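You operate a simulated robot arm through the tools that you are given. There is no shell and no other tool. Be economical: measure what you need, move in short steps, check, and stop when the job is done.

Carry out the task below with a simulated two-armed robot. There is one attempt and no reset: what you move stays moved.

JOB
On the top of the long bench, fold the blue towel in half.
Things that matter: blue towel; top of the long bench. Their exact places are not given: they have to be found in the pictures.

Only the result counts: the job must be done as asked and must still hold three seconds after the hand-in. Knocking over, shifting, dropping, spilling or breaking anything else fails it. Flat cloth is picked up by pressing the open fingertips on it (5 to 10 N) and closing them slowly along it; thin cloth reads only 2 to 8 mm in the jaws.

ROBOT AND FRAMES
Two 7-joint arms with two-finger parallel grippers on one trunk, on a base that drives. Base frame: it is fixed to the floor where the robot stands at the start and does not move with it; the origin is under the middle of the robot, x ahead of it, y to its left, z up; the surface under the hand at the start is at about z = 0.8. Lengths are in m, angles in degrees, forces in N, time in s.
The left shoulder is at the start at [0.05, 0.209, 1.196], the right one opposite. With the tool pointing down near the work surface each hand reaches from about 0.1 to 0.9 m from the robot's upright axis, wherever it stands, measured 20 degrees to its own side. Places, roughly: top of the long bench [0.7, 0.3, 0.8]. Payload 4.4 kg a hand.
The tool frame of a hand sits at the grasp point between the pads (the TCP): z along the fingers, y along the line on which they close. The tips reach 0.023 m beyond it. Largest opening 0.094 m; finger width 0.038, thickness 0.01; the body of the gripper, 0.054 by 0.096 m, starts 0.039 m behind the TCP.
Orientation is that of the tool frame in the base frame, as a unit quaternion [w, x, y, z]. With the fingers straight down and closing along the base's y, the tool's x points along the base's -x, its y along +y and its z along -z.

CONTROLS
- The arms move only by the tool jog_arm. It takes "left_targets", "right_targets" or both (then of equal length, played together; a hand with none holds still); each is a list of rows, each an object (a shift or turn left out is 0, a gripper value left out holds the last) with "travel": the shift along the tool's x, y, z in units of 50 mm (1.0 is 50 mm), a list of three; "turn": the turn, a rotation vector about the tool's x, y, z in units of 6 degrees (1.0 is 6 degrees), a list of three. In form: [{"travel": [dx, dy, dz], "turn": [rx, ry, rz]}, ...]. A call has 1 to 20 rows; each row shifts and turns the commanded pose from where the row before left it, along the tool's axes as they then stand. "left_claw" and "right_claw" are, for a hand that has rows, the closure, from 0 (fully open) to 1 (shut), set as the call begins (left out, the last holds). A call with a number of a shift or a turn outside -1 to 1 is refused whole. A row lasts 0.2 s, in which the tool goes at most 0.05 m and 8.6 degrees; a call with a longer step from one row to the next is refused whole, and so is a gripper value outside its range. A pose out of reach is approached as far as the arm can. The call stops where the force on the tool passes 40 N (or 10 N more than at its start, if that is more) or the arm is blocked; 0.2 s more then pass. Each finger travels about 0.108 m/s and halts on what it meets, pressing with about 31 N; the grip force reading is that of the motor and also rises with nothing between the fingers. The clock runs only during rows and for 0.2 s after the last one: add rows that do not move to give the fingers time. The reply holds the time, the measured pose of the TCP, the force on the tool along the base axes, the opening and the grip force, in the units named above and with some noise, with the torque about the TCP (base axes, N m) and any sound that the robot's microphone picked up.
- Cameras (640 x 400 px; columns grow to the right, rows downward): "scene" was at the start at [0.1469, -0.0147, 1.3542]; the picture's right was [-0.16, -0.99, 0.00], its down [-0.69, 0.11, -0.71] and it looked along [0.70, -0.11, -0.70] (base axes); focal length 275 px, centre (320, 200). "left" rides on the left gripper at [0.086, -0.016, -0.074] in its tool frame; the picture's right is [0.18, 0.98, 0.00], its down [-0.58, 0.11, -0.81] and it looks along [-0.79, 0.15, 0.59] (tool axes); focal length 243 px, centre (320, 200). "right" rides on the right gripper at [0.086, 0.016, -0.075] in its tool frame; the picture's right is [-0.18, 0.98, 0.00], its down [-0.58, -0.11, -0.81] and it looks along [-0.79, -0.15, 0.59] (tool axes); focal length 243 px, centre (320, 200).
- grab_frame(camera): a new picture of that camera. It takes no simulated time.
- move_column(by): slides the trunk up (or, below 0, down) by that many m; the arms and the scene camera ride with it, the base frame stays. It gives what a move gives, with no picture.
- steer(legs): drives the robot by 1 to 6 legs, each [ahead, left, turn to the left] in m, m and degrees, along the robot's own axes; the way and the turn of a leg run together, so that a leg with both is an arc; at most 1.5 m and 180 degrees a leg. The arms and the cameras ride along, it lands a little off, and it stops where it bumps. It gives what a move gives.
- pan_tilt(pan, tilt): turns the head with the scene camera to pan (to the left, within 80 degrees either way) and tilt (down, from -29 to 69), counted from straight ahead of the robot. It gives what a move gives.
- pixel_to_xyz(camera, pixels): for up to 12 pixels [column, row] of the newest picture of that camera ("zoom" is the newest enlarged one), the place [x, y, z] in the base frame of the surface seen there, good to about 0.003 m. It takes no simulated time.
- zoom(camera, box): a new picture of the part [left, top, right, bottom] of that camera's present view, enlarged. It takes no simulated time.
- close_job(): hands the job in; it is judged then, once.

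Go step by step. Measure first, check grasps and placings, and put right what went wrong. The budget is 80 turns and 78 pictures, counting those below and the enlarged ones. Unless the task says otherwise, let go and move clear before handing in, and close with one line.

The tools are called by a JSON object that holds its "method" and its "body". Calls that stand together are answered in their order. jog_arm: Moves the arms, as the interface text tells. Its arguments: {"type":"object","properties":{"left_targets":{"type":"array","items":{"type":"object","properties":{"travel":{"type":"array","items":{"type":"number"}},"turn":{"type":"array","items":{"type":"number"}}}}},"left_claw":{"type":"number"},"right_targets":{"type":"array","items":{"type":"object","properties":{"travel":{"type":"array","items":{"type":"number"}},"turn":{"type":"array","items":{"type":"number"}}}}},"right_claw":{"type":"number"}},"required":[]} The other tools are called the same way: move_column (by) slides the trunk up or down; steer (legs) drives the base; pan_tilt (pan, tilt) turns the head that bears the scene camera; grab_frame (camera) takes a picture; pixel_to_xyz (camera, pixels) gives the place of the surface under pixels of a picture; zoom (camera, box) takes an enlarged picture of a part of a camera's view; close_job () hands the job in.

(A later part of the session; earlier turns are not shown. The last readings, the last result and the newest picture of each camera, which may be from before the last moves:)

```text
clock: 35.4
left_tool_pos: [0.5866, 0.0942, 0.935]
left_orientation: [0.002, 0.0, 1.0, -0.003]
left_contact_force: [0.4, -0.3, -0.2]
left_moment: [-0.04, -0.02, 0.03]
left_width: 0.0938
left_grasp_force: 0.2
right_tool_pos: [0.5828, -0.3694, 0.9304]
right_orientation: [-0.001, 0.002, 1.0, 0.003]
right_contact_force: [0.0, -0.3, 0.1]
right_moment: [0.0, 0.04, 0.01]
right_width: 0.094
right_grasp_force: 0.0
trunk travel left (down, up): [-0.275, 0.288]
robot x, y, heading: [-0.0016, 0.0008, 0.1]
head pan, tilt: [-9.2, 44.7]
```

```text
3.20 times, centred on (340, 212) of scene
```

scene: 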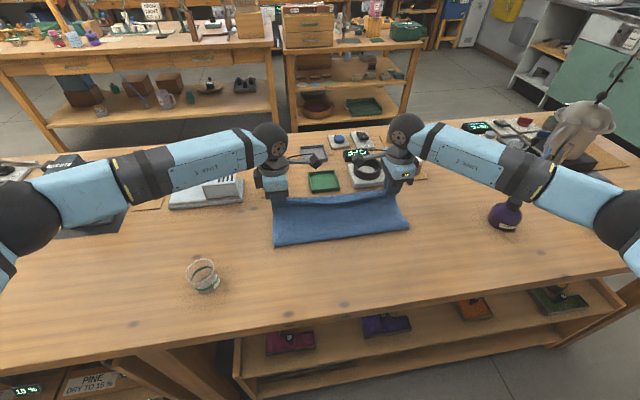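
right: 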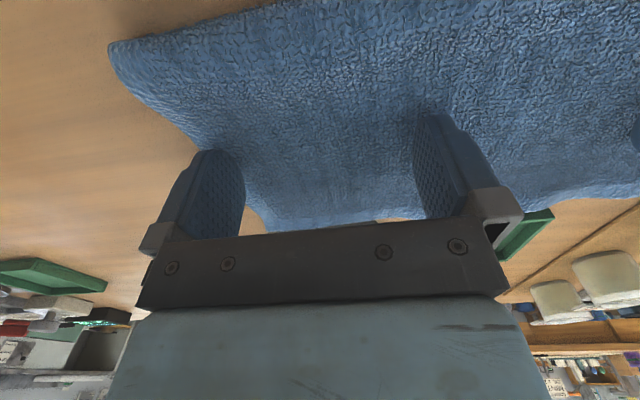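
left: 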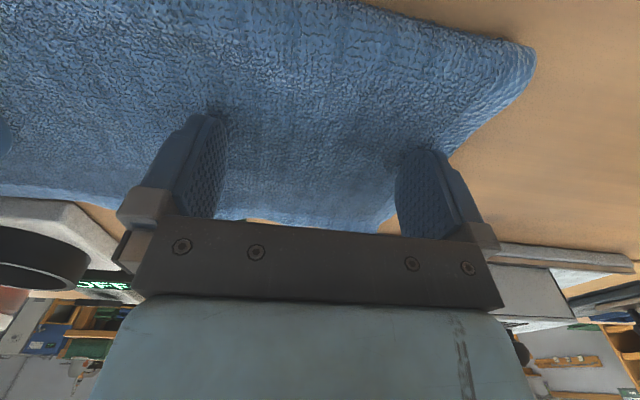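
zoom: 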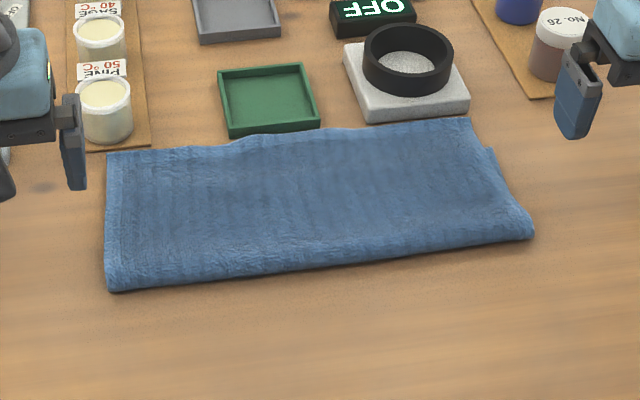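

The upper layer is flat now and overhangs the lower one (lower corner visible at (492,150)). I measure the edges.

{"method": "pixel_to_xyz", "body": {"camera": "zoom", "pixels": [[110, 154], [235, 143], [330, 133], [466, 121], [490, 151], [110, 287], [320, 268], [528, 235], [480, 150], [300, 200]]}}

{"method": "zoom", "body": {"camera": "scene", "box": [350, 175, 430, 235]}}

```text
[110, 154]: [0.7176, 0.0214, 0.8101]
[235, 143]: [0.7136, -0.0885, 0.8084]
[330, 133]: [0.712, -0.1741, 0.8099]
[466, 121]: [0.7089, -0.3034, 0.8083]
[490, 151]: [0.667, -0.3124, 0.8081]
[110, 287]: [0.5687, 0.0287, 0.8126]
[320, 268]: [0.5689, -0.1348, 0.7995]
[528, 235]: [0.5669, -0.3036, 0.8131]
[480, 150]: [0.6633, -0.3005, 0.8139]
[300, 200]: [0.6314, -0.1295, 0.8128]
```

```text
6.67 times, centred on (390, 205) of scene
```

zoom: 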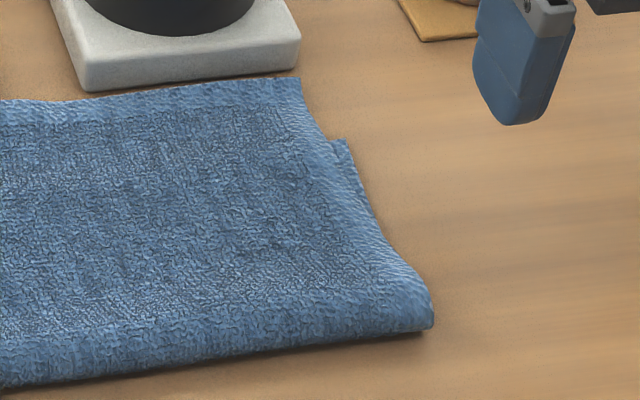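

The upper edge is at x≈0.712, the lower one at 0.666 and the fold at 0.568, so the upper edge must come back about 45 mm. I grip the single-layer overhang at two places, with the fingers closing along y, starting from a small opening.

{"method": "jog_arm", "body": {"left_targets": [{"travel": [-0.51, -0.5, 0]}, {"travel": [-0.51, -0.5, 0]}, {"travel": [-0.51, -0.5, 0]}, {"travel": [-0.51, -0.48, 0]}, {"travel": [0, 0, 0.7]}, {"travel": [0, 0, 0.7]}, {"travel": [0, 0, 0.56]}, {}], "right_targets": [{"travel": [-0.525, 0.47, 0]}, {"travel": [-0.525, 0.47, 0]}, {"travel": [-0.525, 0.47, 0]}, {"travel": [-0.525, 0.47, 0]}, {"travel": [0, 0, 0.7]}, {"travel": [0, 0, 0.6]}, {"travel": [0, 0, 0.56]}, {}], "left_claw": 0.63, "right_claw": 0.63}}

{"method": "grab_frame", "body": {"camera": "left"}}

{"method": "grab_frame", "body": {"camera": "right"}}

```text
clock: 37.2
left_tool_pos: [0.6882, -0.0056, 0.8371]
left_orientation: [0.004, 0.0, 1.0, -0.003]
left_contact_force: [-0.2, -0.2, -1.1]
left_moment: [-0.01, -0.02, 0.01]
left_width: 0.0349
left_grasp_force: 0.1
right_tool_pos: [0.6909, -0.2791, 0.8424]
right_orientation: [0.0, 0.003, 1.0, 0.002]
right_contact_force: [0.2, 0.3, -0.5]
right_moment: [0.02, -0.01, -0.07]
right_width: 0.035
right_grasp_force: 0.1
trunk travel left (down, up): [-0.275, 0.288]
robot x, y, heading: [-0.0006, 0.0016, 0.0]
head pan, tilt: [-9.2, 44.7]
```

```text
48 pictures are left
```

left: 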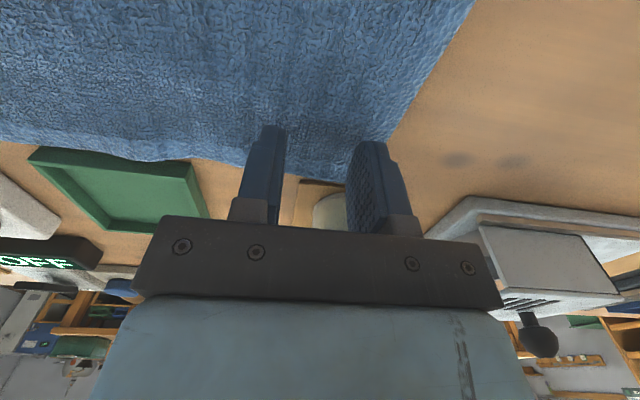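

```text
47 pictures are left
```

right: 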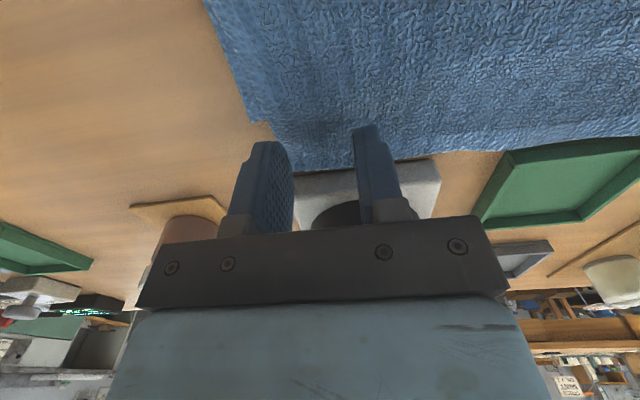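

Both hands sit over the overhang, clear of the candle, tray and plate. I lower to contact.

{"method": "jog_arm", "body": {"left_targets": [{"travel": [0, 0, 0.1]}, {"travel": [0, 0, 0.08]}, {}], "right_targets": [{"travel": [-0.0, 0, 0.15]}, {"travel": [0, 0, 0.12]}, {}]}}

```text
clock: 38.0
left_tool_pos: [0.6883, -0.0045, 0.8291]
left_orientation: [0.004, 0.001, 1.0, -0.003]
left_contact_force: [0.0, -1.2, 3.8]
left_moment: [-0.02, 0.06, -0.03]
left_width: 0.0347
left_grasp_force: 0.2
right_tool_pos: [0.6908, -0.2779, 0.828]
right_orientation: [0.001, 0.003, 1.0, 0.002]
right_contact_force: [0.8, -0.2, 3.7]
right_moment: [-0.03, 0.01, 0.01]
right_width: 0.0347
right_grasp_force: 0.0
trunk travel left (down, up): [-0.275, 0.288]
robot x, y, heading: [-0.0023, 0.0068, -0.1]
head pan, tilt: [-9.2, 44.7]
```

Light contact is made (3.8 N each). I press 1 mm more and close stepwise.

{"method": "jog_arm", "body": {"left_targets": [{"travel": [0, 0, 0.02]}, {}], "right_targets": [{"travel": [0, 0, 0.02]}, {}], "left_claw": 0.7, "right_claw": 0.7}}

{"method": "jog_arm", "body": {"left_targets": [{}, {}], "right_targets": [{}, {}], "left_claw": 0.78, "right_claw": 0.78}}

{"method": "jog_arm", "body": {"left_targets": [{}, {}], "right_targets": [{}, {}], "left_claw": 0.86, "right_claw": 0.86}}

{"method": "jog_arm", "body": {"left_targets": [{}, {}, {}, {}], "right_targets": [{}, {}, {}, {}], "left_claw": 1.0, "right_claw": 1.0}}

{"method": "grab_frame", "body": {"camera": "left"}}

{"method": "grab_frame", "body": {"camera": "right"}}

```text
clock: 38.6
left_tool_pos: [0.6858, -0.0037, 0.8292]
left_orientation: [0.004, 0.0, 1.0, -0.002]
left_contact_force: [1.5, 0.3, 7.3]
left_moment: [-0.01, 0.06, 0.0]
left_width: 0.028
left_grasp_force: 0.0
right_tool_pos: [0.69, -0.2782, 0.8281]
right_orientation: [0.001, 0.004, 1.0, 0.002]
right_contact_force: [-0.2, 0.8, 5.6]
right_moment: [-0.04, 0.08, -0.01]
right_width: 0.0277
right_grasp_force: 0.1
trunk travel left (down, up): [-0.275, 0.288]
robot x, y, heading: [0.0024, 0.0014, -0.1]
head pan, tilt: [-9.2, 44.7]
```

```text
clock: 39.2
left_tool_pos: [0.6867, -0.0057, 0.8279]
left_orientation: [0.004, 0.0, 1.0, -0.002]
left_contact_force: [0.3, -2.5, 7.7]
left_moment: [-0.08, 0.12, 0.05]
left_width: 0.0208
left_grasp_force: 0.1
right_tool_pos: [0.6909, -0.2779, 0.8275]
right_orientation: [0.001, 0.003, 1.0, 0.001]
right_contact_force: [1.0, 2.3, 4.8]
right_moment: [-0.02, 0.05, -0.04]
right_width: 0.0208
right_grasp_force: 0.2
trunk travel left (down, up): [-0.275, 0.288]
robot x, y, heading: [0.0024, -0.0013, -0.0]
head pan, tilt: [-9.2, 44.7]
```

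```text
clock: 39.8
left_tool_pos: [0.6862, -0.0041, 0.8285]
left_orientation: [0.003, 0.0, 1.0, -0.003]
left_contact_force: [0.0, -3.8, 7.8]
left_moment: [-0.08, 0.15, 0.05]
left_width: 0.0138
left_grasp_force: 0.4
right_tool_pos: [0.6904, -0.2781, 0.8285]
right_orientation: [0.001, 0.003, 1.0, 0.001]
right_contact_force: [0.6, 3.2, 5.0]
right_moment: [0.01, 0.05, -0.06]
right_width: 0.0137
right_grasp_force: 0.3
trunk travel left (down, up): [-0.275, 0.288]
robot x, y, heading: [-0.0014, -0.0014, -0.2]
head pan, tilt: [-9.2, 44.7]
```

```text
clock: 40.8
left_tool_pos: [0.6879, -0.0056, 0.8273]
left_orientation: [0.005, -0.001, 1.0, -0.002]
left_contact_force: [1.2, -7.5, 7.1]
left_moment: [-0.18, 0.13, 0.06]
left_width: 0.0063
left_grasp_force: 30.8
right_tool_pos: [0.6901, -0.2765, 0.8284]
right_orientation: [0.001, 0.003, 1.0, 0.001]
right_contact_force: [0.4, 5.7, 6.7]
right_moment: [0.21, 0.06, 0.0]
right_width: 0.0047
right_grasp_force: 30.5
trunk travel left (down, up): [-0.275, 0.288]
robot x, y, heading: [0.0007, -0.0001, 0.0]
head pan, tilt: [-9.2, 44.7]
```

```text
46 pictures are left
```

left: 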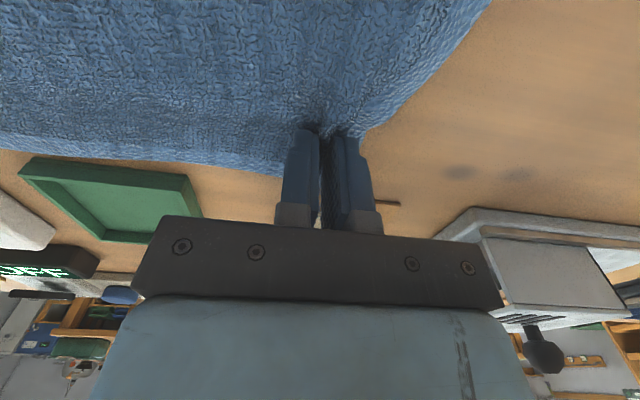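

```text
45 pictures are left
```

right: 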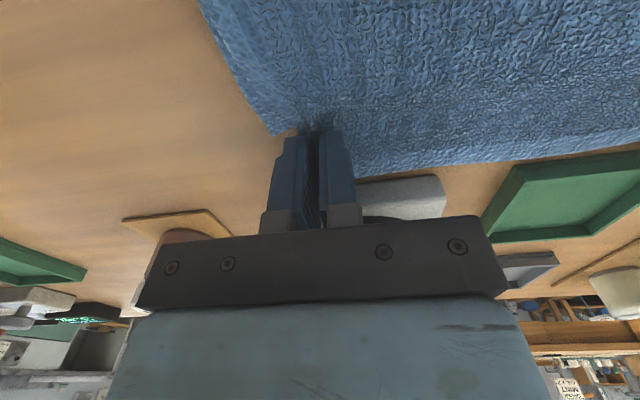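

Both grips hold (6.3 and 4.7 mm). I lift about 30 mm, swing back past the target so the fold rolls toward me, and then look.

{"method": "jog_arm", "body": {"left_targets": [{"travel": [0, 0, -0.3]}, {"travel": [0.1, 0, -0.3]}, {"travel": [0.3, 0, -0.2]}, {"travel": [0.3, 0, 0]}, {"travel": [0.3, 0, 0]}, {"travel": [0.3, 0, 0]}, {"travel": [0.2, 0, 0.1]}, {}, {}], "right_targets": [{"travel": [0, 0, -0.3]}, {"travel": [0.1, 0, -0.3]}, {"travel": [0.3, 0, -0.2]}, {"travel": [0.3, 0, 0]}, {"travel": [0.3, 0, 0]}, {"travel": [0.3, 0, 0]}, {"travel": [0.2, 0, 0.1]}, {}, {}]}}

{"method": "grab_frame", "body": {"camera": "left"}}

{"method": "grab_frame", "body": {"camera": "right"}}

{"method": "zoom", "body": {"camera": "scene", "box": [240, 150, 440, 275]}}

```text
clock: 42.8
left_tool_pos: [0.6132, -0.0062, 0.8616]
left_orientation: [0.002, 0.0, 1.0, -0.003]
left_contact_force: [0.0, -4.6, -0.6]
left_moment: [-0.12, 0.01, 0.03]
left_width: 0.0062
left_grasp_force: 30.9
right_tool_pos: [0.6153, -0.2782, 0.8614]
right_orientation: [0.0, 0.003, 1.0, 0.001]
right_contact_force: [-0.5, 4.7, 0.2]
right_moment: [0.11, 0.0, 0.01]
right_width: 0.0043
right_grasp_force: 31.4
trunk travel left (down, up): [-0.275, 0.288]
robot x, y, heading: [0.0009, -0.0015, -0.1]
head pan, tilt: [-9.2, 44.7]
```

```text
44 pictures are left
```

left: 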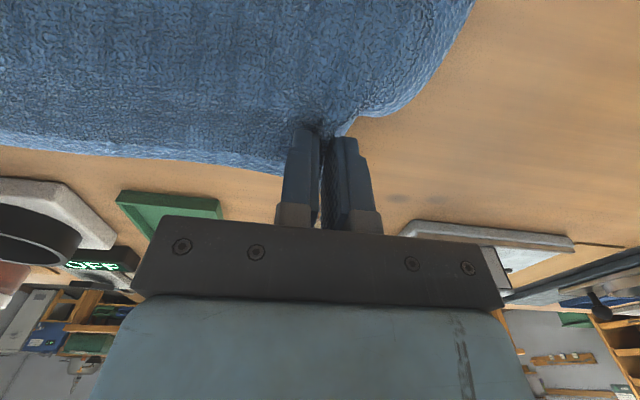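

```text
43 pictures are left
```

right: 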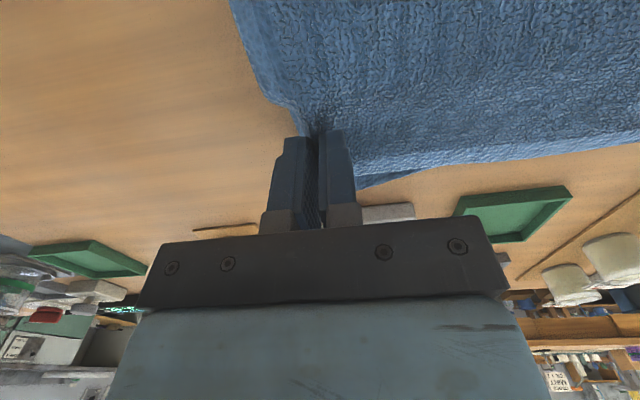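

```text
3.20 times, centred on (340, 212) of scene
```

zoom: 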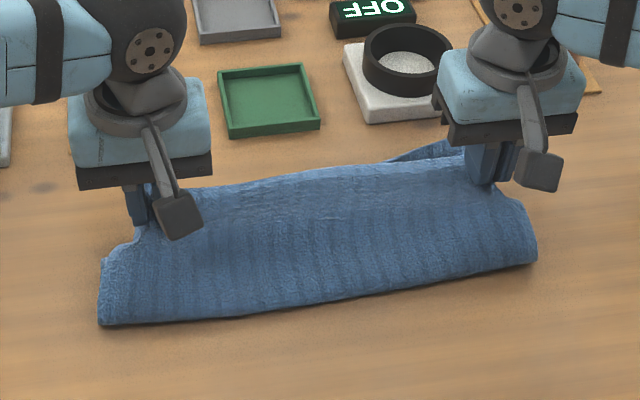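

The fold has rolled toward me. I measure the fold line and the visible lower edge near (400,160).

{"method": "pixel_to_xyz", "body": {"camera": "zoom", "pixels": [[104, 320], [320, 300], [530, 258], [448, 143], [400, 160], [385, 166]]}}

{"method": "pixel_to_xyz", "body": {"camera": "right", "pixels": [[370, 184], [400, 172], [420, 166], [600, 150]]}}

{"method": "pixel_to_xyz", "body": {"camera": "left", "pixels": [[345, 130], [240, 165], [120, 150], [20, 143]]}}

```text
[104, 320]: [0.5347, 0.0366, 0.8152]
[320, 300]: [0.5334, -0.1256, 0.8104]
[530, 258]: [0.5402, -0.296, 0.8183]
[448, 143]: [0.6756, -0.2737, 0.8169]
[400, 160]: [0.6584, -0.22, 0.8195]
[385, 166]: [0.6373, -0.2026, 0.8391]
```

```text
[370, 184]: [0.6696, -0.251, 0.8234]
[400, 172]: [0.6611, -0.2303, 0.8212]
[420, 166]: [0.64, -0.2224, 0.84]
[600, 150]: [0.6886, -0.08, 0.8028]
```

```text
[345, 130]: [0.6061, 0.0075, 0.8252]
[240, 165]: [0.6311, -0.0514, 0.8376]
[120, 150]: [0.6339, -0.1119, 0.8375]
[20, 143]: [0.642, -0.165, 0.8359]
```

The fold is at x≈0.535 and the lower edge near 0.667. I bring the upper edge forward about 30 mm while lowering, so that it lands on the lower edge.

{"method": "jog_arm", "body": {"left_targets": [{"travel": [-0.15, 0, 0.05]}, {"travel": [-0.16, 0, 0.1]}, {"travel": [-0.16, 0, 0.15]}, {"travel": [-0.16, 0, 0.2]}, {}, {}], "right_targets": [{"travel": [-0.15, 0, 0.05]}, {"travel": [-0.15, 0, 0.1]}, {"travel": [-0.15, 0, 0.15]}, {"travel": [-0.15, 0, 0.2]}, {}, {}]}}

{"method": "grab_frame", "body": {"camera": "right"}}

{"method": "zoom", "body": {"camera": "scene", "box": [240, 150, 440, 275]}}

```text
clock: 44.2
left_tool_pos: [0.6438, -0.0052, 0.8354]
left_orientation: [0.003, 0.0, 1.0, -0.003]
left_contact_force: [0.9, -4.6, 1.3]
left_moment: [-0.1, 0.0, 0.03]
left_width: 0.0061
left_grasp_force: 31.1
right_tool_pos: [0.6452, -0.2771, 0.8366]
right_orientation: [0.0, 0.002, 1.0, 0.002]
right_contact_force: [-1.0, 4.3, 1.2]
right_moment: [0.13, 0.01, 0.03]
right_width: 0.0044
right_grasp_force: 31.0
trunk travel left (down, up): [-0.275, 0.288]
robot x, y, heading: [0.0009, -0.0019, -0.1]
head pan, tilt: [-9.2, 44.7]
```

```text
41 pictures are left
```

right: 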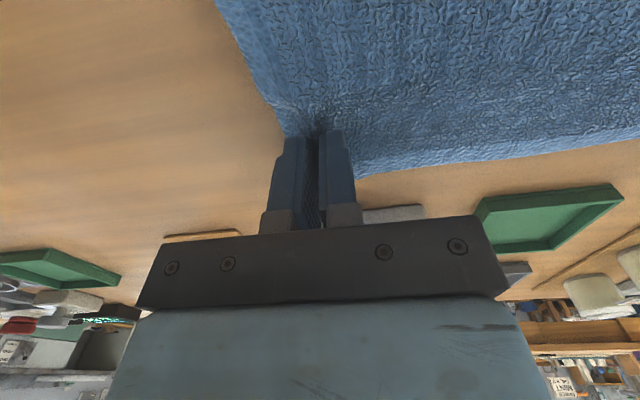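

```text
3.20 times, centred on (340, 212) of scene
```

zoom: 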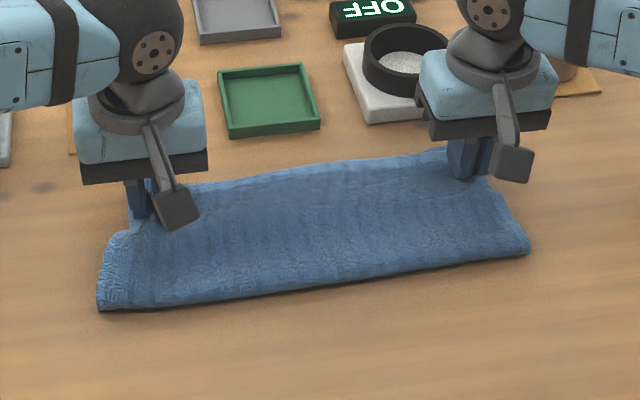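

The edge is in line. I release, lift and withdraw.

{"method": "jog_arm", "body": {"left_targets": [{}, {}, {}], "right_targets": [{}, {}, {}], "left_claw": 0.6, "right_claw": 0.6}}

{"method": "jog_arm", "body": {"left_targets": [{"travel": [0, 0, -0.3]}, {"travel": [0, 0, -0.7]}, {"travel": [0, 0, -1]}, {"travel": [0.3, 0.8, 0]}, {"travel": [0.3, 0.9, 0]}, {"travel": [0.3, 0.9, 0]}, {}], "right_targets": [{"travel": [0, 0, -0.3]}, {"travel": [0, 0, -0.7]}, {"travel": [0, 0, -1]}, {"travel": [0.3, -0.8, 0]}, {"travel": [0.3, -0.9, 0]}, {"travel": [0.3, -0.9, 0]}, {}]}}

{"method": "zoom", "body": {"camera": "scene", "box": [240, 150, 440, 275]}}

{"method": "grab_frame", "body": {"camera": "left"}}

{"method": "grab_frame", "body": {"camera": "right"}}

```text
clock: 45.0
left_tool_pos: [0.6436, -0.0052, 0.8352]
left_orientation: [0.002, 0.0, 1.0, -0.002]
left_contact_force: [-0.4, -0.6, 0.6]
left_moment: [-0.01, 0.0, 0.02]
left_width: 0.0373
left_grasp_force: 0.1
right_tool_pos: [0.6459, -0.2781, 0.8364]
right_orientation: [0.0, 0.002, 1.0, 0.002]
right_contact_force: [-0.4, -2.4, -0.4]
right_moment: [0.0, 0.04, 0.03]
right_width: 0.0376
right_grasp_force: 0.0
trunk travel left (down, up): [-0.275, 0.288]
robot x, y, heading: [-0.0039, 0.0025, 0.0]
head pan, tilt: [-9.2, 44.7]
```

```text
clock: 46.6
left_tool_pos: [0.5978, 0.1217, 0.9383]
left_orientation: [0.002, 0.0, 1.0, -0.002]
left_contact_force: [-0.4, 0.3, 0.4]
left_moment: [0.0, -0.01, 0.02]
left_width: 0.0376
left_grasp_force: 0.0
right_tool_pos: [0.6024, -0.4061, 0.9357]
right_orientation: [0.0, 0.003, 1.0, 0.001]
right_contact_force: [-0.2, 0.6, -0.2]
right_moment: [-0.01, 0.02, 0.04]
right_width: 0.0376
right_grasp_force: 0.1
trunk travel left (down, up): [-0.275, 0.288]
robot x, y, heading: [0.0023, 0.0038, 0.0]
head pan, tilt: [-9.2, 44.7]
```

```text
3.20 times, centred on (340, 212) of scene
```

zoom: 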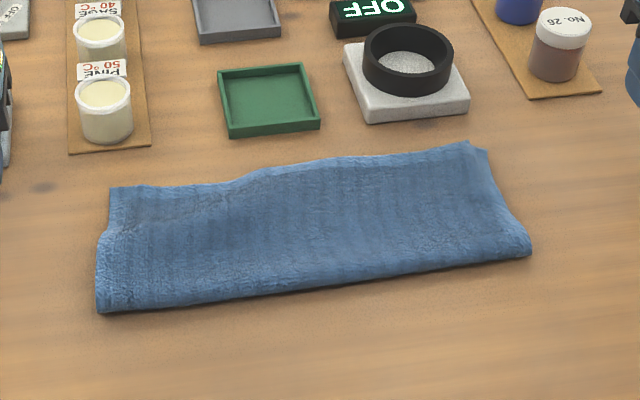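

```text
38 pictures are left
```

left: 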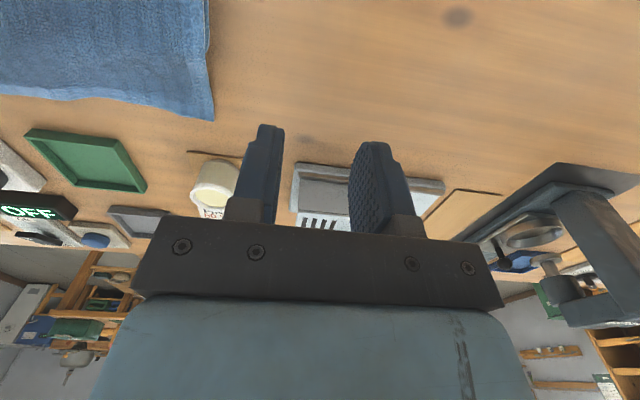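

```text
37 pictures are left
```

right: 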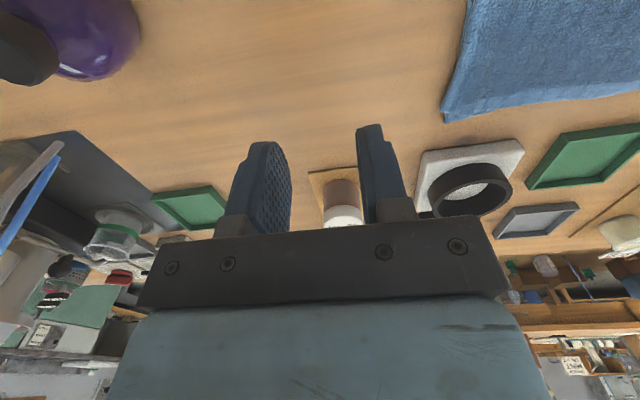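

There is a diagonal line at the left from (110,235) to (260,170). I look closer to see whether it's a crease or the upper layer falling short.

{"method": "zoom", "body": {"camera": "scene", "box": [262, 190, 342, 255]}}

{"method": "pixel_to_xyz", "body": {"camera": "zoom", "pixels": [[80, 150], [110, 200], [100, 120], [200, 160], [250, 150], [160, 110], [320, 90], [330, 120], [60, 300], [300, 300], [100, 240]]}}

{"method": "zoom", "body": {"camera": "left", "box": [0, 0, 240, 150]}}

{"method": "zoom", "body": {"camera": "scene", "box": [350, 185, 430, 245]}}

```text
6.15 times, centred on (302, 222) of scene
```

zoom: 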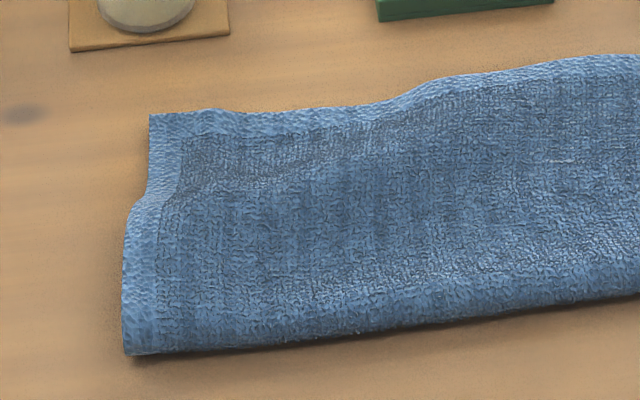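

```text
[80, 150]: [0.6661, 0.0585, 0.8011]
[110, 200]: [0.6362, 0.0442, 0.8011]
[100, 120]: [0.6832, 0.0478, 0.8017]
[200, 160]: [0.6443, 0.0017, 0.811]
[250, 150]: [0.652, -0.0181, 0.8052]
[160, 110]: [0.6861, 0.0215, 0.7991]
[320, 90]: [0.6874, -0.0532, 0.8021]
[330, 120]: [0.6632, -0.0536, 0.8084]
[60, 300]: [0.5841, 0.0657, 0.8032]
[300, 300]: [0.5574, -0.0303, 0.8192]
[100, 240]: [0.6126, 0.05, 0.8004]
```

```text
2.67 times, centred on (120, 75) of left
```

zoom: 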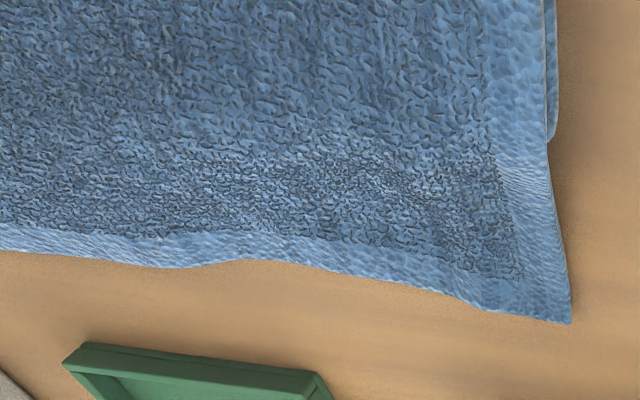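

```text
6.67 times, centred on (390, 215) of scene
```

zoom: 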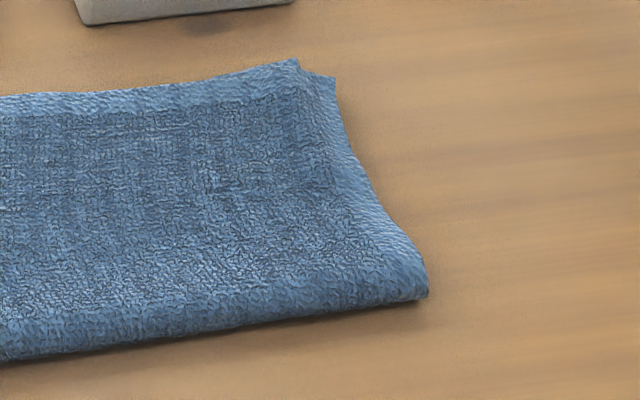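

On the left the upper layer overhangs, and the lower layer's left corner seems to sit back or be folded under along that diagonal. I measure both sides exactly.

{"method": "pixel_to_xyz", "body": {"camera": "zoom", "pixels": [[296, 64], [332, 82], [100, 98], [10, 104], [420, 290], [20, 355], [320, 95], [345, 130]]}}

{"method": "pixel_to_xyz", "body": {"camera": "left", "pixels": [[212, 118], [205, 48], [208, 5], [120, 98], [80, 98], [10, 92], [206, 56], [195, 70], [150, 62]]}}

{"method": "zoom", "body": {"camera": "scene", "box": [262, 190, 342, 255]}}

{"method": "pixel_to_xyz", "body": {"camera": "zoom", "pixels": [[152, 118], [135, 205], [128, 350], [430, 88], [400, 108], [620, 62], [180, 190], [180, 150], [170, 230], [300, 150], [330, 140]]}}

```text
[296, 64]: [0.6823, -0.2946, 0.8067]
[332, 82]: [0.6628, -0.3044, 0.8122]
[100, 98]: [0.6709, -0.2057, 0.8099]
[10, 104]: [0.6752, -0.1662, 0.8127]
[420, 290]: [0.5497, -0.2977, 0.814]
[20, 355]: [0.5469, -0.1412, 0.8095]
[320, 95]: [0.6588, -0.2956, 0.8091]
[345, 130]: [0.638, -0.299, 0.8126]
```

```text
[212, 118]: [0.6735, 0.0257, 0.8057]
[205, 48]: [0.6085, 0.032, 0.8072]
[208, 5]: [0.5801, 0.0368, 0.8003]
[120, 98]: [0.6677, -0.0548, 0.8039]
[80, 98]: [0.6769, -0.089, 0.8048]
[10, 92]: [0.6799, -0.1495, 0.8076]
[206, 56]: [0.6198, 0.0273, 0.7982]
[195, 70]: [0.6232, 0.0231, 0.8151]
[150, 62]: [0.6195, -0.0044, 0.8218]
```

```text
6.15 times, centred on (302, 222) of scene
```

zoom: 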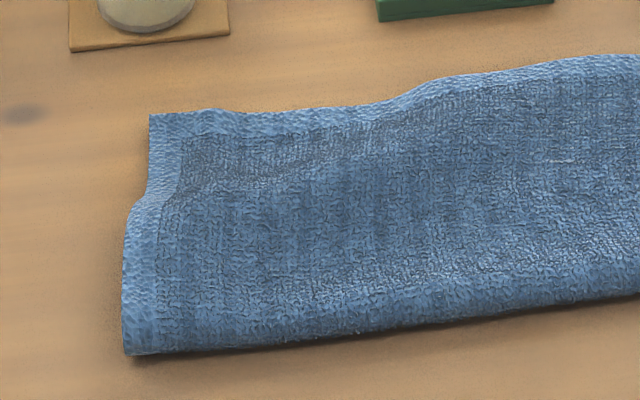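

```text
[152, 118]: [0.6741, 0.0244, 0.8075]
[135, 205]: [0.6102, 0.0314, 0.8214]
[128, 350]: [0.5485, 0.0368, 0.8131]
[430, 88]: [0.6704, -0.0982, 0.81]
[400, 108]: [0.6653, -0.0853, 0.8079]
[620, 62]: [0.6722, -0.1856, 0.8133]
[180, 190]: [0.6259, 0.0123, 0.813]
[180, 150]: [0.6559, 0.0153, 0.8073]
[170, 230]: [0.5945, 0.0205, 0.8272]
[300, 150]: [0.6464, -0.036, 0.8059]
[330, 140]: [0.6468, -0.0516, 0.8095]
```

The fold (x≈0.547) and upper edge (≈0.674) are straight; only the lower layer's left corner is turned in, a triangle of about 55 × 110 mm. I pick up the upper-left corner to expose it.

{"method": "jog_arm", "body": {"left_targets": [{"travel": [-0.4, -0.6, 0]}, {"travel": [-0.44, -0.6, 0]}, {"travel": [-0.44, -0.6, 0]}, {"travel": [0, -0.52, 0]}, {"travel": [0, 0, 0.7]}, {"travel": [0, 0, 0.7]}, {"travel": [0, 0, 0.56]}, {"travel": [0, 0, 0.1]}, {"travel": [0, 0, 0.1]}, {}]}}

```text
clock: 48.8
left_tool_pos: [0.6636, 0.006, 0.829]
left_orientation: [0.003, 0.0, 1.0, -0.002]
left_contact_force: [-0.5, -0.6, 0.1]
left_moment: [0.01, 0.01, 0.0]
left_width: 0.0375
left_grasp_force: 0.1
right_tool_pos: [0.6026, -0.4043, 0.9364]
right_orientation: [-0.001, 0.002, 1.0, 0.001]
right_contact_force: [0.2, -0.1, -0.6]
right_moment: [0.03, -0.02, 0.03]
right_width: 0.0377
right_grasp_force: 0.2
trunk travel left (down, up): [-0.275, 0.288]
robot x, y, heading: [0.0002, -0.0021, 0.2]
head pan, tilt: [-9.2, 44.7]
```

{"method": "jog_arm", "body": {"left_targets": [{"travel": [0, 0, 0.03]}, {"travel": [0, 0, 0.02]}, {}]}}

```text
clock: 49.6
left_tool_pos: [0.663, 0.0085, 0.8256]
left_orientation: [0.002, 0.0, 1.0, -0.003]
left_contact_force: [0.5, -1.4, 5.9]
left_moment: [-0.09, 0.01, -0.01]
left_width: 0.0376
left_grasp_force: 0.8
right_tool_pos: [0.6013, -0.405, 0.9365]
right_orientation: [0.0, 0.002, 1.0, 0.001]
right_contact_force: [-0.1, 0.4, 0.1]
right_moment: [-0.03, 0.0, 0.01]
right_width: 0.0376
right_grasp_force: 0.1
trunk travel left (down, up): [-0.275, 0.288]
robot x, y, heading: [-0.0002, 0.0013, 0.2]
head pan, tilt: [-9.2, 44.7]
```

The contact force is 5.9 N, so I close slowly.

{"method": "jog_arm", "body": {"left_targets": [{}, {}], "left_claw": 0.7}}

{"method": "jog_arm", "body": {"left_targets": [{}, {}], "left_claw": 0.8}}

{"method": "jog_arm", "body": {"left_targets": [{}, {}], "left_claw": 0.88}}

{"method": "jog_arm", "body": {"left_targets": [{}, {}, {}, {}], "left_claw": 1.0}}

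{"method": "jog_arm", "body": {"left_targets": [{"travel": [0, 0, -0.2]}, {"travel": [0, 0, -0.3]}, {"travel": [0, 0, -0.4]}, {"travel": [0.3, 0, -0.1]}, {"travel": [0.3, 0, -0.1]}, {"travel": [0.3, 0, 0]}, {}]}}

{"method": "grab_frame", "body": {"camera": "scene"}}

{"method": "zoom", "body": {"camera": "scene", "box": [240, 150, 440, 275]}}

{"method": "grab_frame", "body": {"camera": "left"}}

```text
clock: 50.2
left_tool_pos: [0.663, 0.0072, 0.8258]
left_orientation: [0.003, 0.0, 1.0, -0.003]
left_contact_force: [0.7, -0.9, 8.3]
left_moment: [-0.06, 0.01, 0.0]
left_width: 0.0281
left_grasp_force: 0.0
right_tool_pos: [0.6016, -0.4051, 0.9369]
right_orientation: [-0.001, 0.003, 1.0, 0.002]
right_contact_force: [-0.1, 0.2, 0.8]
right_moment: [0.0, 0.02, -0.03]
right_width: 0.0374
right_grasp_force: 0.1
trunk travel left (down, up): [-0.275, 0.288]
robot x, y, heading: [0.0012, 0.0008, -0.0]
head pan, tilt: [-9.2, 44.7]
```

```text
clock: 50.8
left_tool_pos: [0.6624, 0.0063, 0.8253]
left_orientation: [0.004, 0.0, 1.0, -0.003]
left_contact_force: [-0.3, 0.1, 8.1]
left_moment: [-0.01, 0.01, 0.04]
left_width: 0.0184
left_grasp_force: 0.0
right_tool_pos: [0.6005, -0.4065, 0.9368]
right_orientation: [0.0, 0.002, 1.0, 0.002]
right_contact_force: [0.8, 1.0, 0.3]
right_moment: [0.0, -0.01, 0.03]
right_width: 0.0376
right_grasp_force: 0.1
trunk travel left (down, up): [-0.275, 0.288]
robot x, y, heading: [0.0033, -0.0002, -0.2]
head pan, tilt: [-9.2, 44.7]
```

```text
clock: 51.4
left_tool_pos: [0.6625, 0.0075, 0.8266]
left_orientation: [0.004, 0.0, 1.0, -0.003]
left_contact_force: [0.2, -1.3, 9.1]
left_moment: [-0.05, 0.05, 0.0]
left_width: 0.0121
left_grasp_force: 1.1
right_tool_pos: [0.601, -0.4058, 0.9373]
right_orientation: [0.0, 0.003, 1.0, 0.002]
right_contact_force: [-0.1, 0.3, 0.7]
right_moment: [-0.03, 0.0, -0.01]
right_width: 0.0378
right_grasp_force: 0.0
trunk travel left (down, up): [-0.275, 0.288]
robot x, y, heading: [-0.0025, 0.0017, 0.1]
head pan, tilt: [-9.2, 44.7]
```

```text
clock: 52.4
left_tool_pos: [0.6619, 0.0083, 0.826]
left_orientation: [0.004, 0.0, 1.0, -0.002]
left_contact_force: [-0.2, 0.4, 10.5]
left_moment: [-0.05, 0.09, 0.02]
left_width: 0.0045
left_grasp_force: 30.7
right_tool_pos: [0.6004, -0.4061, 0.9379]
right_orientation: [0.001, 0.003, 1.0, 0.002]
right_contact_force: [-0.7, 0.9, 0.4]
right_moment: [0.01, -0.01, 0.0]
right_width: 0.0374
right_grasp_force: 0.1
trunk travel left (down, up): [-0.275, 0.288]
robot x, y, heading: [-0.0012, -0.0028, 0.2]
head pan, tilt: [-9.2, 44.7]
```

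```text
clock: 54.0
left_tool_pos: [0.6184, 0.0084, 0.8809]
left_orientation: [0.003, 0.001, 1.0, -0.002]
left_contact_force: [-0.1, -0.2, -0.5]
left_moment: [-0.02, -0.02, 0.0]
left_width: 0.0046
left_grasp_force: 30.3
right_tool_pos: [0.602, -0.4055, 0.9373]
right_orientation: [0.0, 0.002, 1.0, 0.002]
right_contact_force: [0.5, 0.1, 0.0]
right_moment: [-0.01, 0.02, 0.02]
right_width: 0.0373
right_grasp_force: 0.2
trunk travel left (down, up): [-0.275, 0.288]
robot x, y, heading: [-0.002, -0.0001, -0.2]
head pan, tilt: [-9.2, 44.7]
```

```text
32 pictures are left
```

scene: 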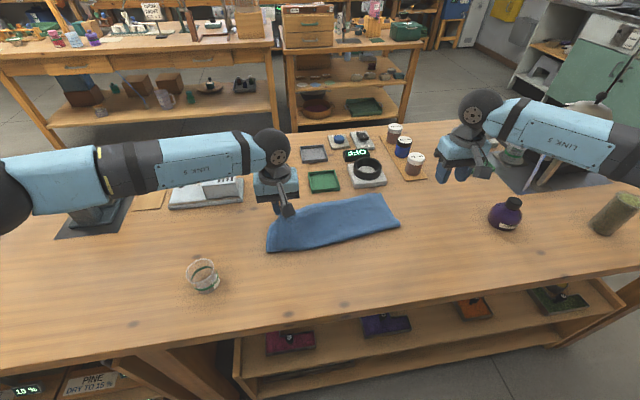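

```text
3.20 times, centred on (340, 212) of scene
```

zoom: 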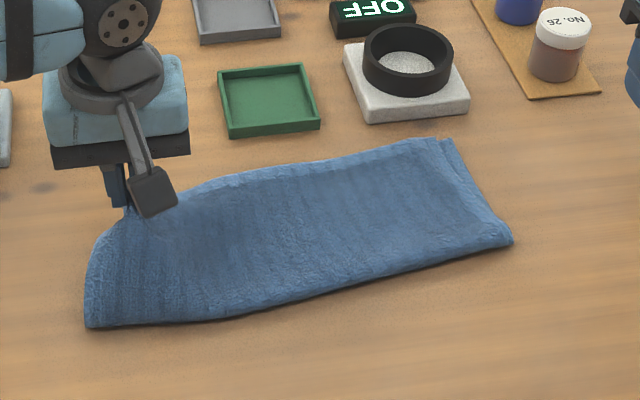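

```text
30 pictures are left
```

left: 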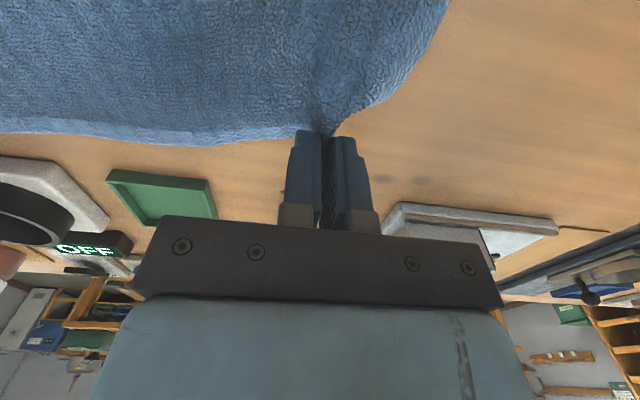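

The whole left part trails the hand a bit. I lift higher and open the corner back toward me to expose the lower layer.

{"method": "jog_arm", "body": {"left_targets": [{"travel": [0.1, 0, -0.4]}, {"travel": [0.2, 0, -0.3]}, {"travel": [0.3, 0, -0.2]}, {"travel": [0.4, 0, 0.1]}, {"travel": [0.4, 0, 0.2]}, {"travel": [0.4, 0, 0.3]}, {"travel": [0.4, 0, 0.3]}, {}]}}

{"method": "zoom", "body": {"camera": "scene", "box": [230, 150, 450, 290]}}

```text
clock: 55.8
left_tool_pos: [0.5069, 0.008, 0.88]
left_orientation: [0.003, 0.0, 1.0, -0.002]
left_contact_force: [-0.1, -0.5, 0.6]
left_moment: [-0.03, 0.02, 0.02]
left_width: 0.0044
left_grasp_force: 31.2
right_tool_pos: [0.6034, -0.4055, 0.9369]
right_orientation: [0.0, 0.003, 1.0, 0.001]
right_contact_force: [-0.6, -0.5, 0.0]
right_moment: [0.0, 0.02, 0.02]
right_width: 0.0379
right_grasp_force: 0.0
trunk travel left (down, up): [-0.275, 0.288]
robot x, y, heading: [0.0006, 0.0028, -0.2]
head pan, tilt: [-9.2, 44.7]
```

```text
2.86 times, centred on (340, 220) of scene
```

zoom: 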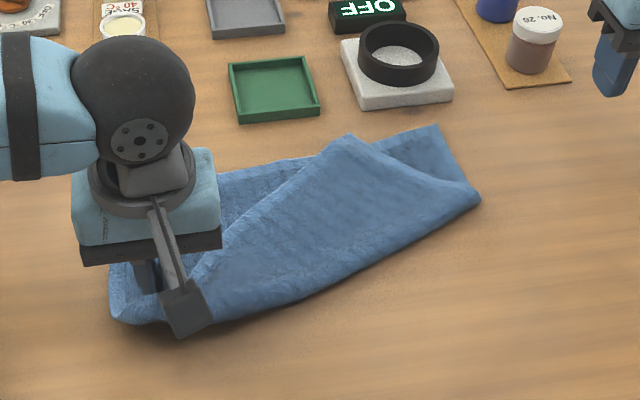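

The upper layer peels back. I lay the corner down on the near side, release and look at the lower corner.

{"method": "jog_arm", "body": {"left_targets": [{"travel": [0.4, 0, 0.2]}, {"travel": [0.4, 0, 0.2]}, {"travel": [0.1, 0, 0.3]}, {}]}}

{"method": "jog_arm", "body": {"left_targets": [{}, {}, {"travel": [0, 0, -0.3]}, {"travel": [0, 0, -0.8]}, {"travel": [0, 0.8, -0.4]}, {"travel": [0, 1, -0.0]}, {"travel": [0, 1, 0]}, {}], "left_claw": 0.6}}

{"method": "zoom", "body": {"camera": "scene", "box": [230, 150, 450, 290]}}

```text
clock: 56.8
left_tool_pos: [0.4638, 0.0086, 0.8442]
left_orientation: [0.003, 0.0, 1.0, -0.002]
left_contact_force: [-0.1, 0.0, 0.9]
left_moment: [0.01, 0.03, 0.0]
left_width: 0.0045
left_grasp_force: 30.8
right_tool_pos: [0.6019, -0.4043, 0.9361]
right_orientation: [0.0, 0.003, 1.0, 0.002]
right_contact_force: [-0.2, -1.0, 0.3]
right_moment: [-0.03, 0.02, -0.03]
right_width: 0.0374
right_grasp_force: 0.0
trunk travel left (down, up): [-0.275, 0.288]
robot x, y, heading: [-0.0006, 0.0028, 0.1]
head pan, tilt: [-9.2, 44.7]
```

```text
clock: 58.6
left_tool_pos: [0.464, 0.1513, 0.9195]
left_orientation: [0.002, 0.001, 1.0, -0.002]
left_contact_force: [0.5, 1.0, 0.2]
left_moment: [-0.01, 0.02, 0.03]
left_width: 0.0378
left_grasp_force: 0.0
right_tool_pos: [0.6021, -0.4057, 0.9362]
right_orientation: [0.0, 0.003, 1.0, 0.003]
right_contact_force: [-0.2, -0.1, 0.3]
right_moment: [0.03, 0.01, -0.02]
right_width: 0.0377
right_grasp_force: 0.0
trunk travel left (down, up): [-0.275, 0.288]
robot x, y, heading: [-0.0015, 0.0011, 0.1]
head pan, tilt: [-9.2, 44.7]
```

```text
2.86 times, centred on (340, 220) of scene
```

zoom: 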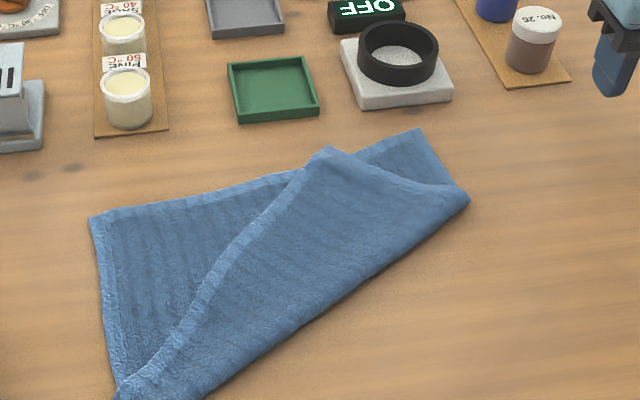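

Peeling back also straightened the lower-left corner, now at (92,220). I measure all the corners.

{"method": "grab_frame", "body": {"camera": "scene"}}

{"method": "zoom", "body": {"camera": "scene", "box": [240, 180, 420, 305]}}

{"method": "grab_frame", "body": {"camera": "left"}}

```text
27 pictures are left
```

scene: 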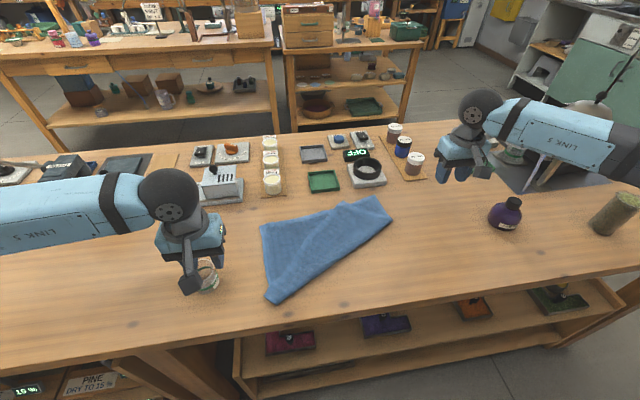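

```text
3.20 times, centred on (330, 242) of scene
```

zoom: 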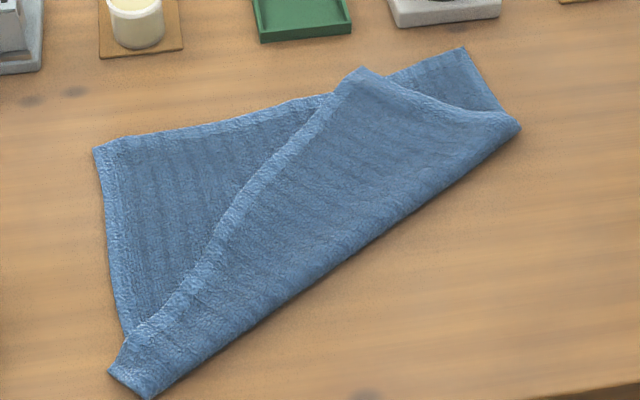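

```text
25 pictures are left
```

left: 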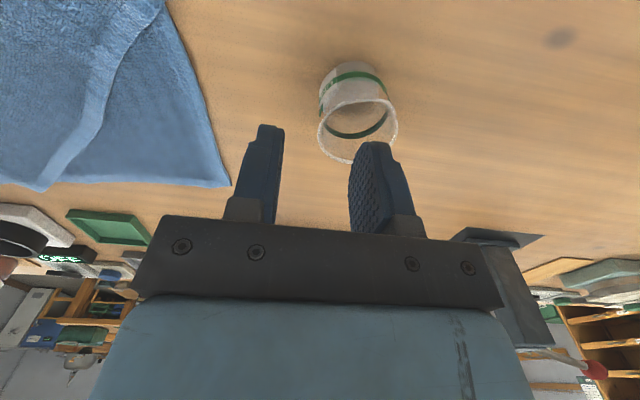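

{"method": "pixel_to_xyz", "body": {"camera": "zoom", "pixels": [[96, 152], [362, 70], [462, 50], [515, 125], [112, 370], [145, 395], [130, 335], [215, 235], [300, 130], [108, 240], [300, 290], [320, 100]]}}

{"method": "pixel_to_xyz", "body": {"camera": "left", "pixels": [[355, 75], [355, 155], [228, 184], [42, 185]]}}

```text
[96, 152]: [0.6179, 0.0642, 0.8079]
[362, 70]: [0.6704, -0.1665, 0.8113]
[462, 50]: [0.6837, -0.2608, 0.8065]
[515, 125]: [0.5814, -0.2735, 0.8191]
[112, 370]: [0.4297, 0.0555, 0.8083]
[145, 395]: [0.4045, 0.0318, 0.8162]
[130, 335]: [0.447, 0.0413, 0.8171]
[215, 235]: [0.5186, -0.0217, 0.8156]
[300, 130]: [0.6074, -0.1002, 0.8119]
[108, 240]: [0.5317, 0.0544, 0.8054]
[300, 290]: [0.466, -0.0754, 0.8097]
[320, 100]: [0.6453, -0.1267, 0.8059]
```

```text
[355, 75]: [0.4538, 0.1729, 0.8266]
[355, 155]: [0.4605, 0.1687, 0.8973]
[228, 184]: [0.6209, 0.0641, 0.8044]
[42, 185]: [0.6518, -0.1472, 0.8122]
```

The glass rim (z≈0.897, y≈0.169) is right under the left fingertips. I raise the left hand straight up first, then check the glass.

{"method": "jog_arm", "body": {"left_targets": [{"travel": [0, 0, -0.6]}, {"travel": [0, 0, -0.8]}, {"travel": [0, -0.5, 0]}, {"travel": [0.2, -0.7, 0]}, {"travel": [0.22, -0.78, 0]}, {}]}}

{"method": "grab_frame", "body": {"camera": "scene"}}

{"method": "pixel_to_xyz", "body": {"camera": "scene", "pixels": [[203, 275], [203, 262], [203, 290], [190, 275], [217, 275]]}}

```text
clock: 60.0
left_tool_pos: [0.4404, 0.0522, 0.9893]
left_orientation: [0.003, 0.0, 1.0, -0.002]
left_contact_force: [0.6, -0.1, 0.5]
left_moment: [-0.04, 0.04, -0.03]
left_width: 0.0377
left_grasp_force: 0.1
right_tool_pos: [0.601, -0.4045, 0.9383]
right_orientation: [0.0, 0.003, 1.0, 0.001]
right_contact_force: [0.5, 0.5, 0.0]
right_moment: [-0.05, -0.02, -0.03]
right_width: 0.0376
right_grasp_force: 0.0
trunk travel left (down, up): [-0.275, 0.288]
robot x, y, heading: [-0.0016, -0.0015, 0.1]
head pan, tilt: [-9.2, 44.7]
```

```text
24 pictures are left
```

scene: 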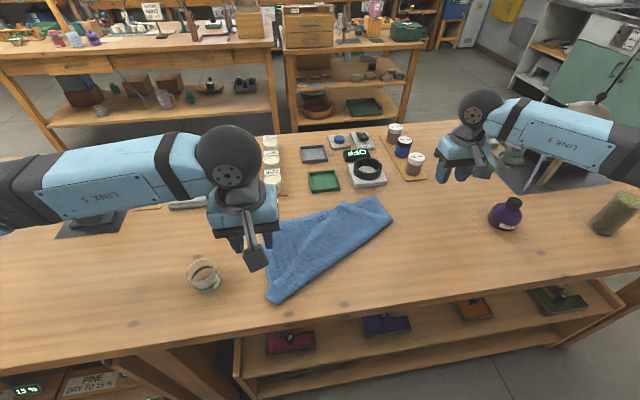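

```text
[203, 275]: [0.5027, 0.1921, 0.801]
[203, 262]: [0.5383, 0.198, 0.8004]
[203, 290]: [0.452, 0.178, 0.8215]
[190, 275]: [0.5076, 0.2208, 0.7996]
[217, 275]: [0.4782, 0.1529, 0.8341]
```

The glass is where it was at the start. I lower the left hand onto the upper-left corner.

{"method": "jog_arm", "body": {"left_targets": [{"travel": [0, 0, 0.9]}, {"travel": [0, 0, 0.9]}, {"travel": [0, 0, 0.9]}, {"travel": [0, 0, 0.25]}, {}]}}

{"method": "grab_frame", "body": {"camera": "left"}}

```text
clock: 61.2
left_tool_pos: [0.4428, 0.0506, 0.8422]
left_orientation: [0.003, 0.0, 1.0, -0.003]
left_contact_force: [-0.7, -0.4, 0.2]
left_moment: [0.02, -0.01, -0.02]
left_width: 0.0376
left_grasp_force: 0.1
right_tool_pos: [0.6014, -0.405, 0.9374]
right_orientation: [0.0, 0.002, 1.0, 0.002]
right_contact_force: [-1.0, -0.2, 0.0]
right_moment: [-0.01, -0.01, -0.03]
right_width: 0.0377
right_grasp_force: 0.1
trunk travel left (down, up): [-0.275, 0.288]
robot x, y, heading: [0.0054, -0.0027, -0.1]
head pan, tilt: [-9.2, 44.7]
```

```text
23 pictures are left
```

left: 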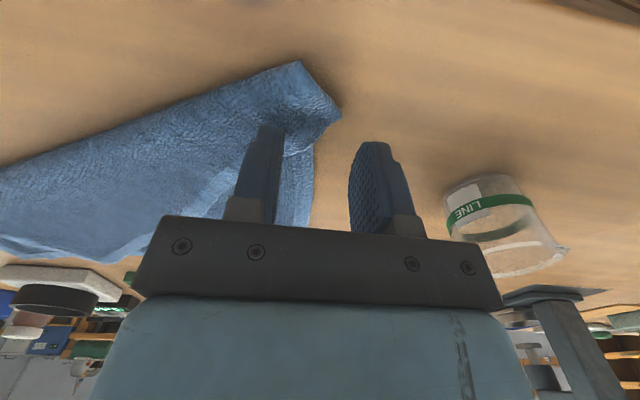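

The corner tip is at (340,115). I shift 7 mm nearer and lower to light contact.

{"method": "jog_arm", "body": {"left_targets": [{"travel": [0.14, -0.04, 0]}, {"travel": [0, 0, 0.1]}, {"travel": [0, 0, 0.08]}, {}]}}

```text
clock: 62.2
left_tool_pos: [0.4367, 0.0485, 0.8341]
left_orientation: [0.002, 0.0, 1.0, -0.003]
left_contact_force: [-0.2, -0.2, -0.3]
left_moment: [-0.01, 0.02, 0.01]
left_width: 0.0377
left_grasp_force: 0.0
right_tool_pos: [0.6012, -0.4051, 0.9358]
right_orientation: [0.0, 0.004, 1.0, 0.001]
right_contact_force: [0.1, 0.3, 0.8]
right_moment: [0.04, -0.02, 0.0]
right_width: 0.0376
right_grasp_force: 0.0
trunk travel left (down, up): [-0.275, 0.288]
robot x, y, heading: [0.0015, 0.0001, 0.0]
head pan, tilt: [-9.2, 44.7]
```

{"method": "jog_arm", "body": {"left_targets": [{"travel": [0, 0, 0.05]}, {}]}}

{"method": "jog_arm", "body": {"left_targets": [{"travel": [0, 0, 0.025]}, {}]}}

```text
clock: 62.8
left_tool_pos: [0.4373, 0.0472, 0.8299]
left_orientation: [0.003, -0.001, 1.0, -0.002]
left_contact_force: [0.1, 1.1, 1.2]
left_moment: [-0.02, 0.0, 0.02]
left_width: 0.0373
left_grasp_force: 0.1
right_tool_pos: [0.6017, -0.4048, 0.9364]
right_orientation: [0.0, 0.003, 1.0, 0.002]
right_contact_force: [-0.6, 0.3, 0.0]
right_moment: [0.03, -0.01, -0.01]
right_width: 0.0376
right_grasp_force: 0.0
trunk travel left (down, up): [-0.275, 0.288]
robot x, y, heading: [-0.0009, 0.0021, 0.0]
head pan, tilt: [-9.2, 44.7]
```

```text
clock: 63.4
left_tool_pos: [0.4367, 0.0482, 0.8293]
left_orientation: [0.002, 0.0, 1.0, -0.003]
left_contact_force: [0.7, 1.0, 3.6]
left_moment: [-0.09, -0.04, 0.04]
left_width: 0.0372
left_grasp_force: 0.0
right_tool_pos: [0.601, -0.4052, 0.9375]
right_orientation: [0.0, 0.002, 1.0, 0.002]
right_contact_force: [0.6, -0.4, 0.4]
right_moment: [0.0, 0.02, -0.01]
right_width: 0.0375
right_grasp_force: 0.0
trunk travel left (down, up): [-0.275, 0.288]
robot x, y, heading: [0.0001, 0.0005, -0.1]
head pan, tilt: [-9.2, 44.7]
```

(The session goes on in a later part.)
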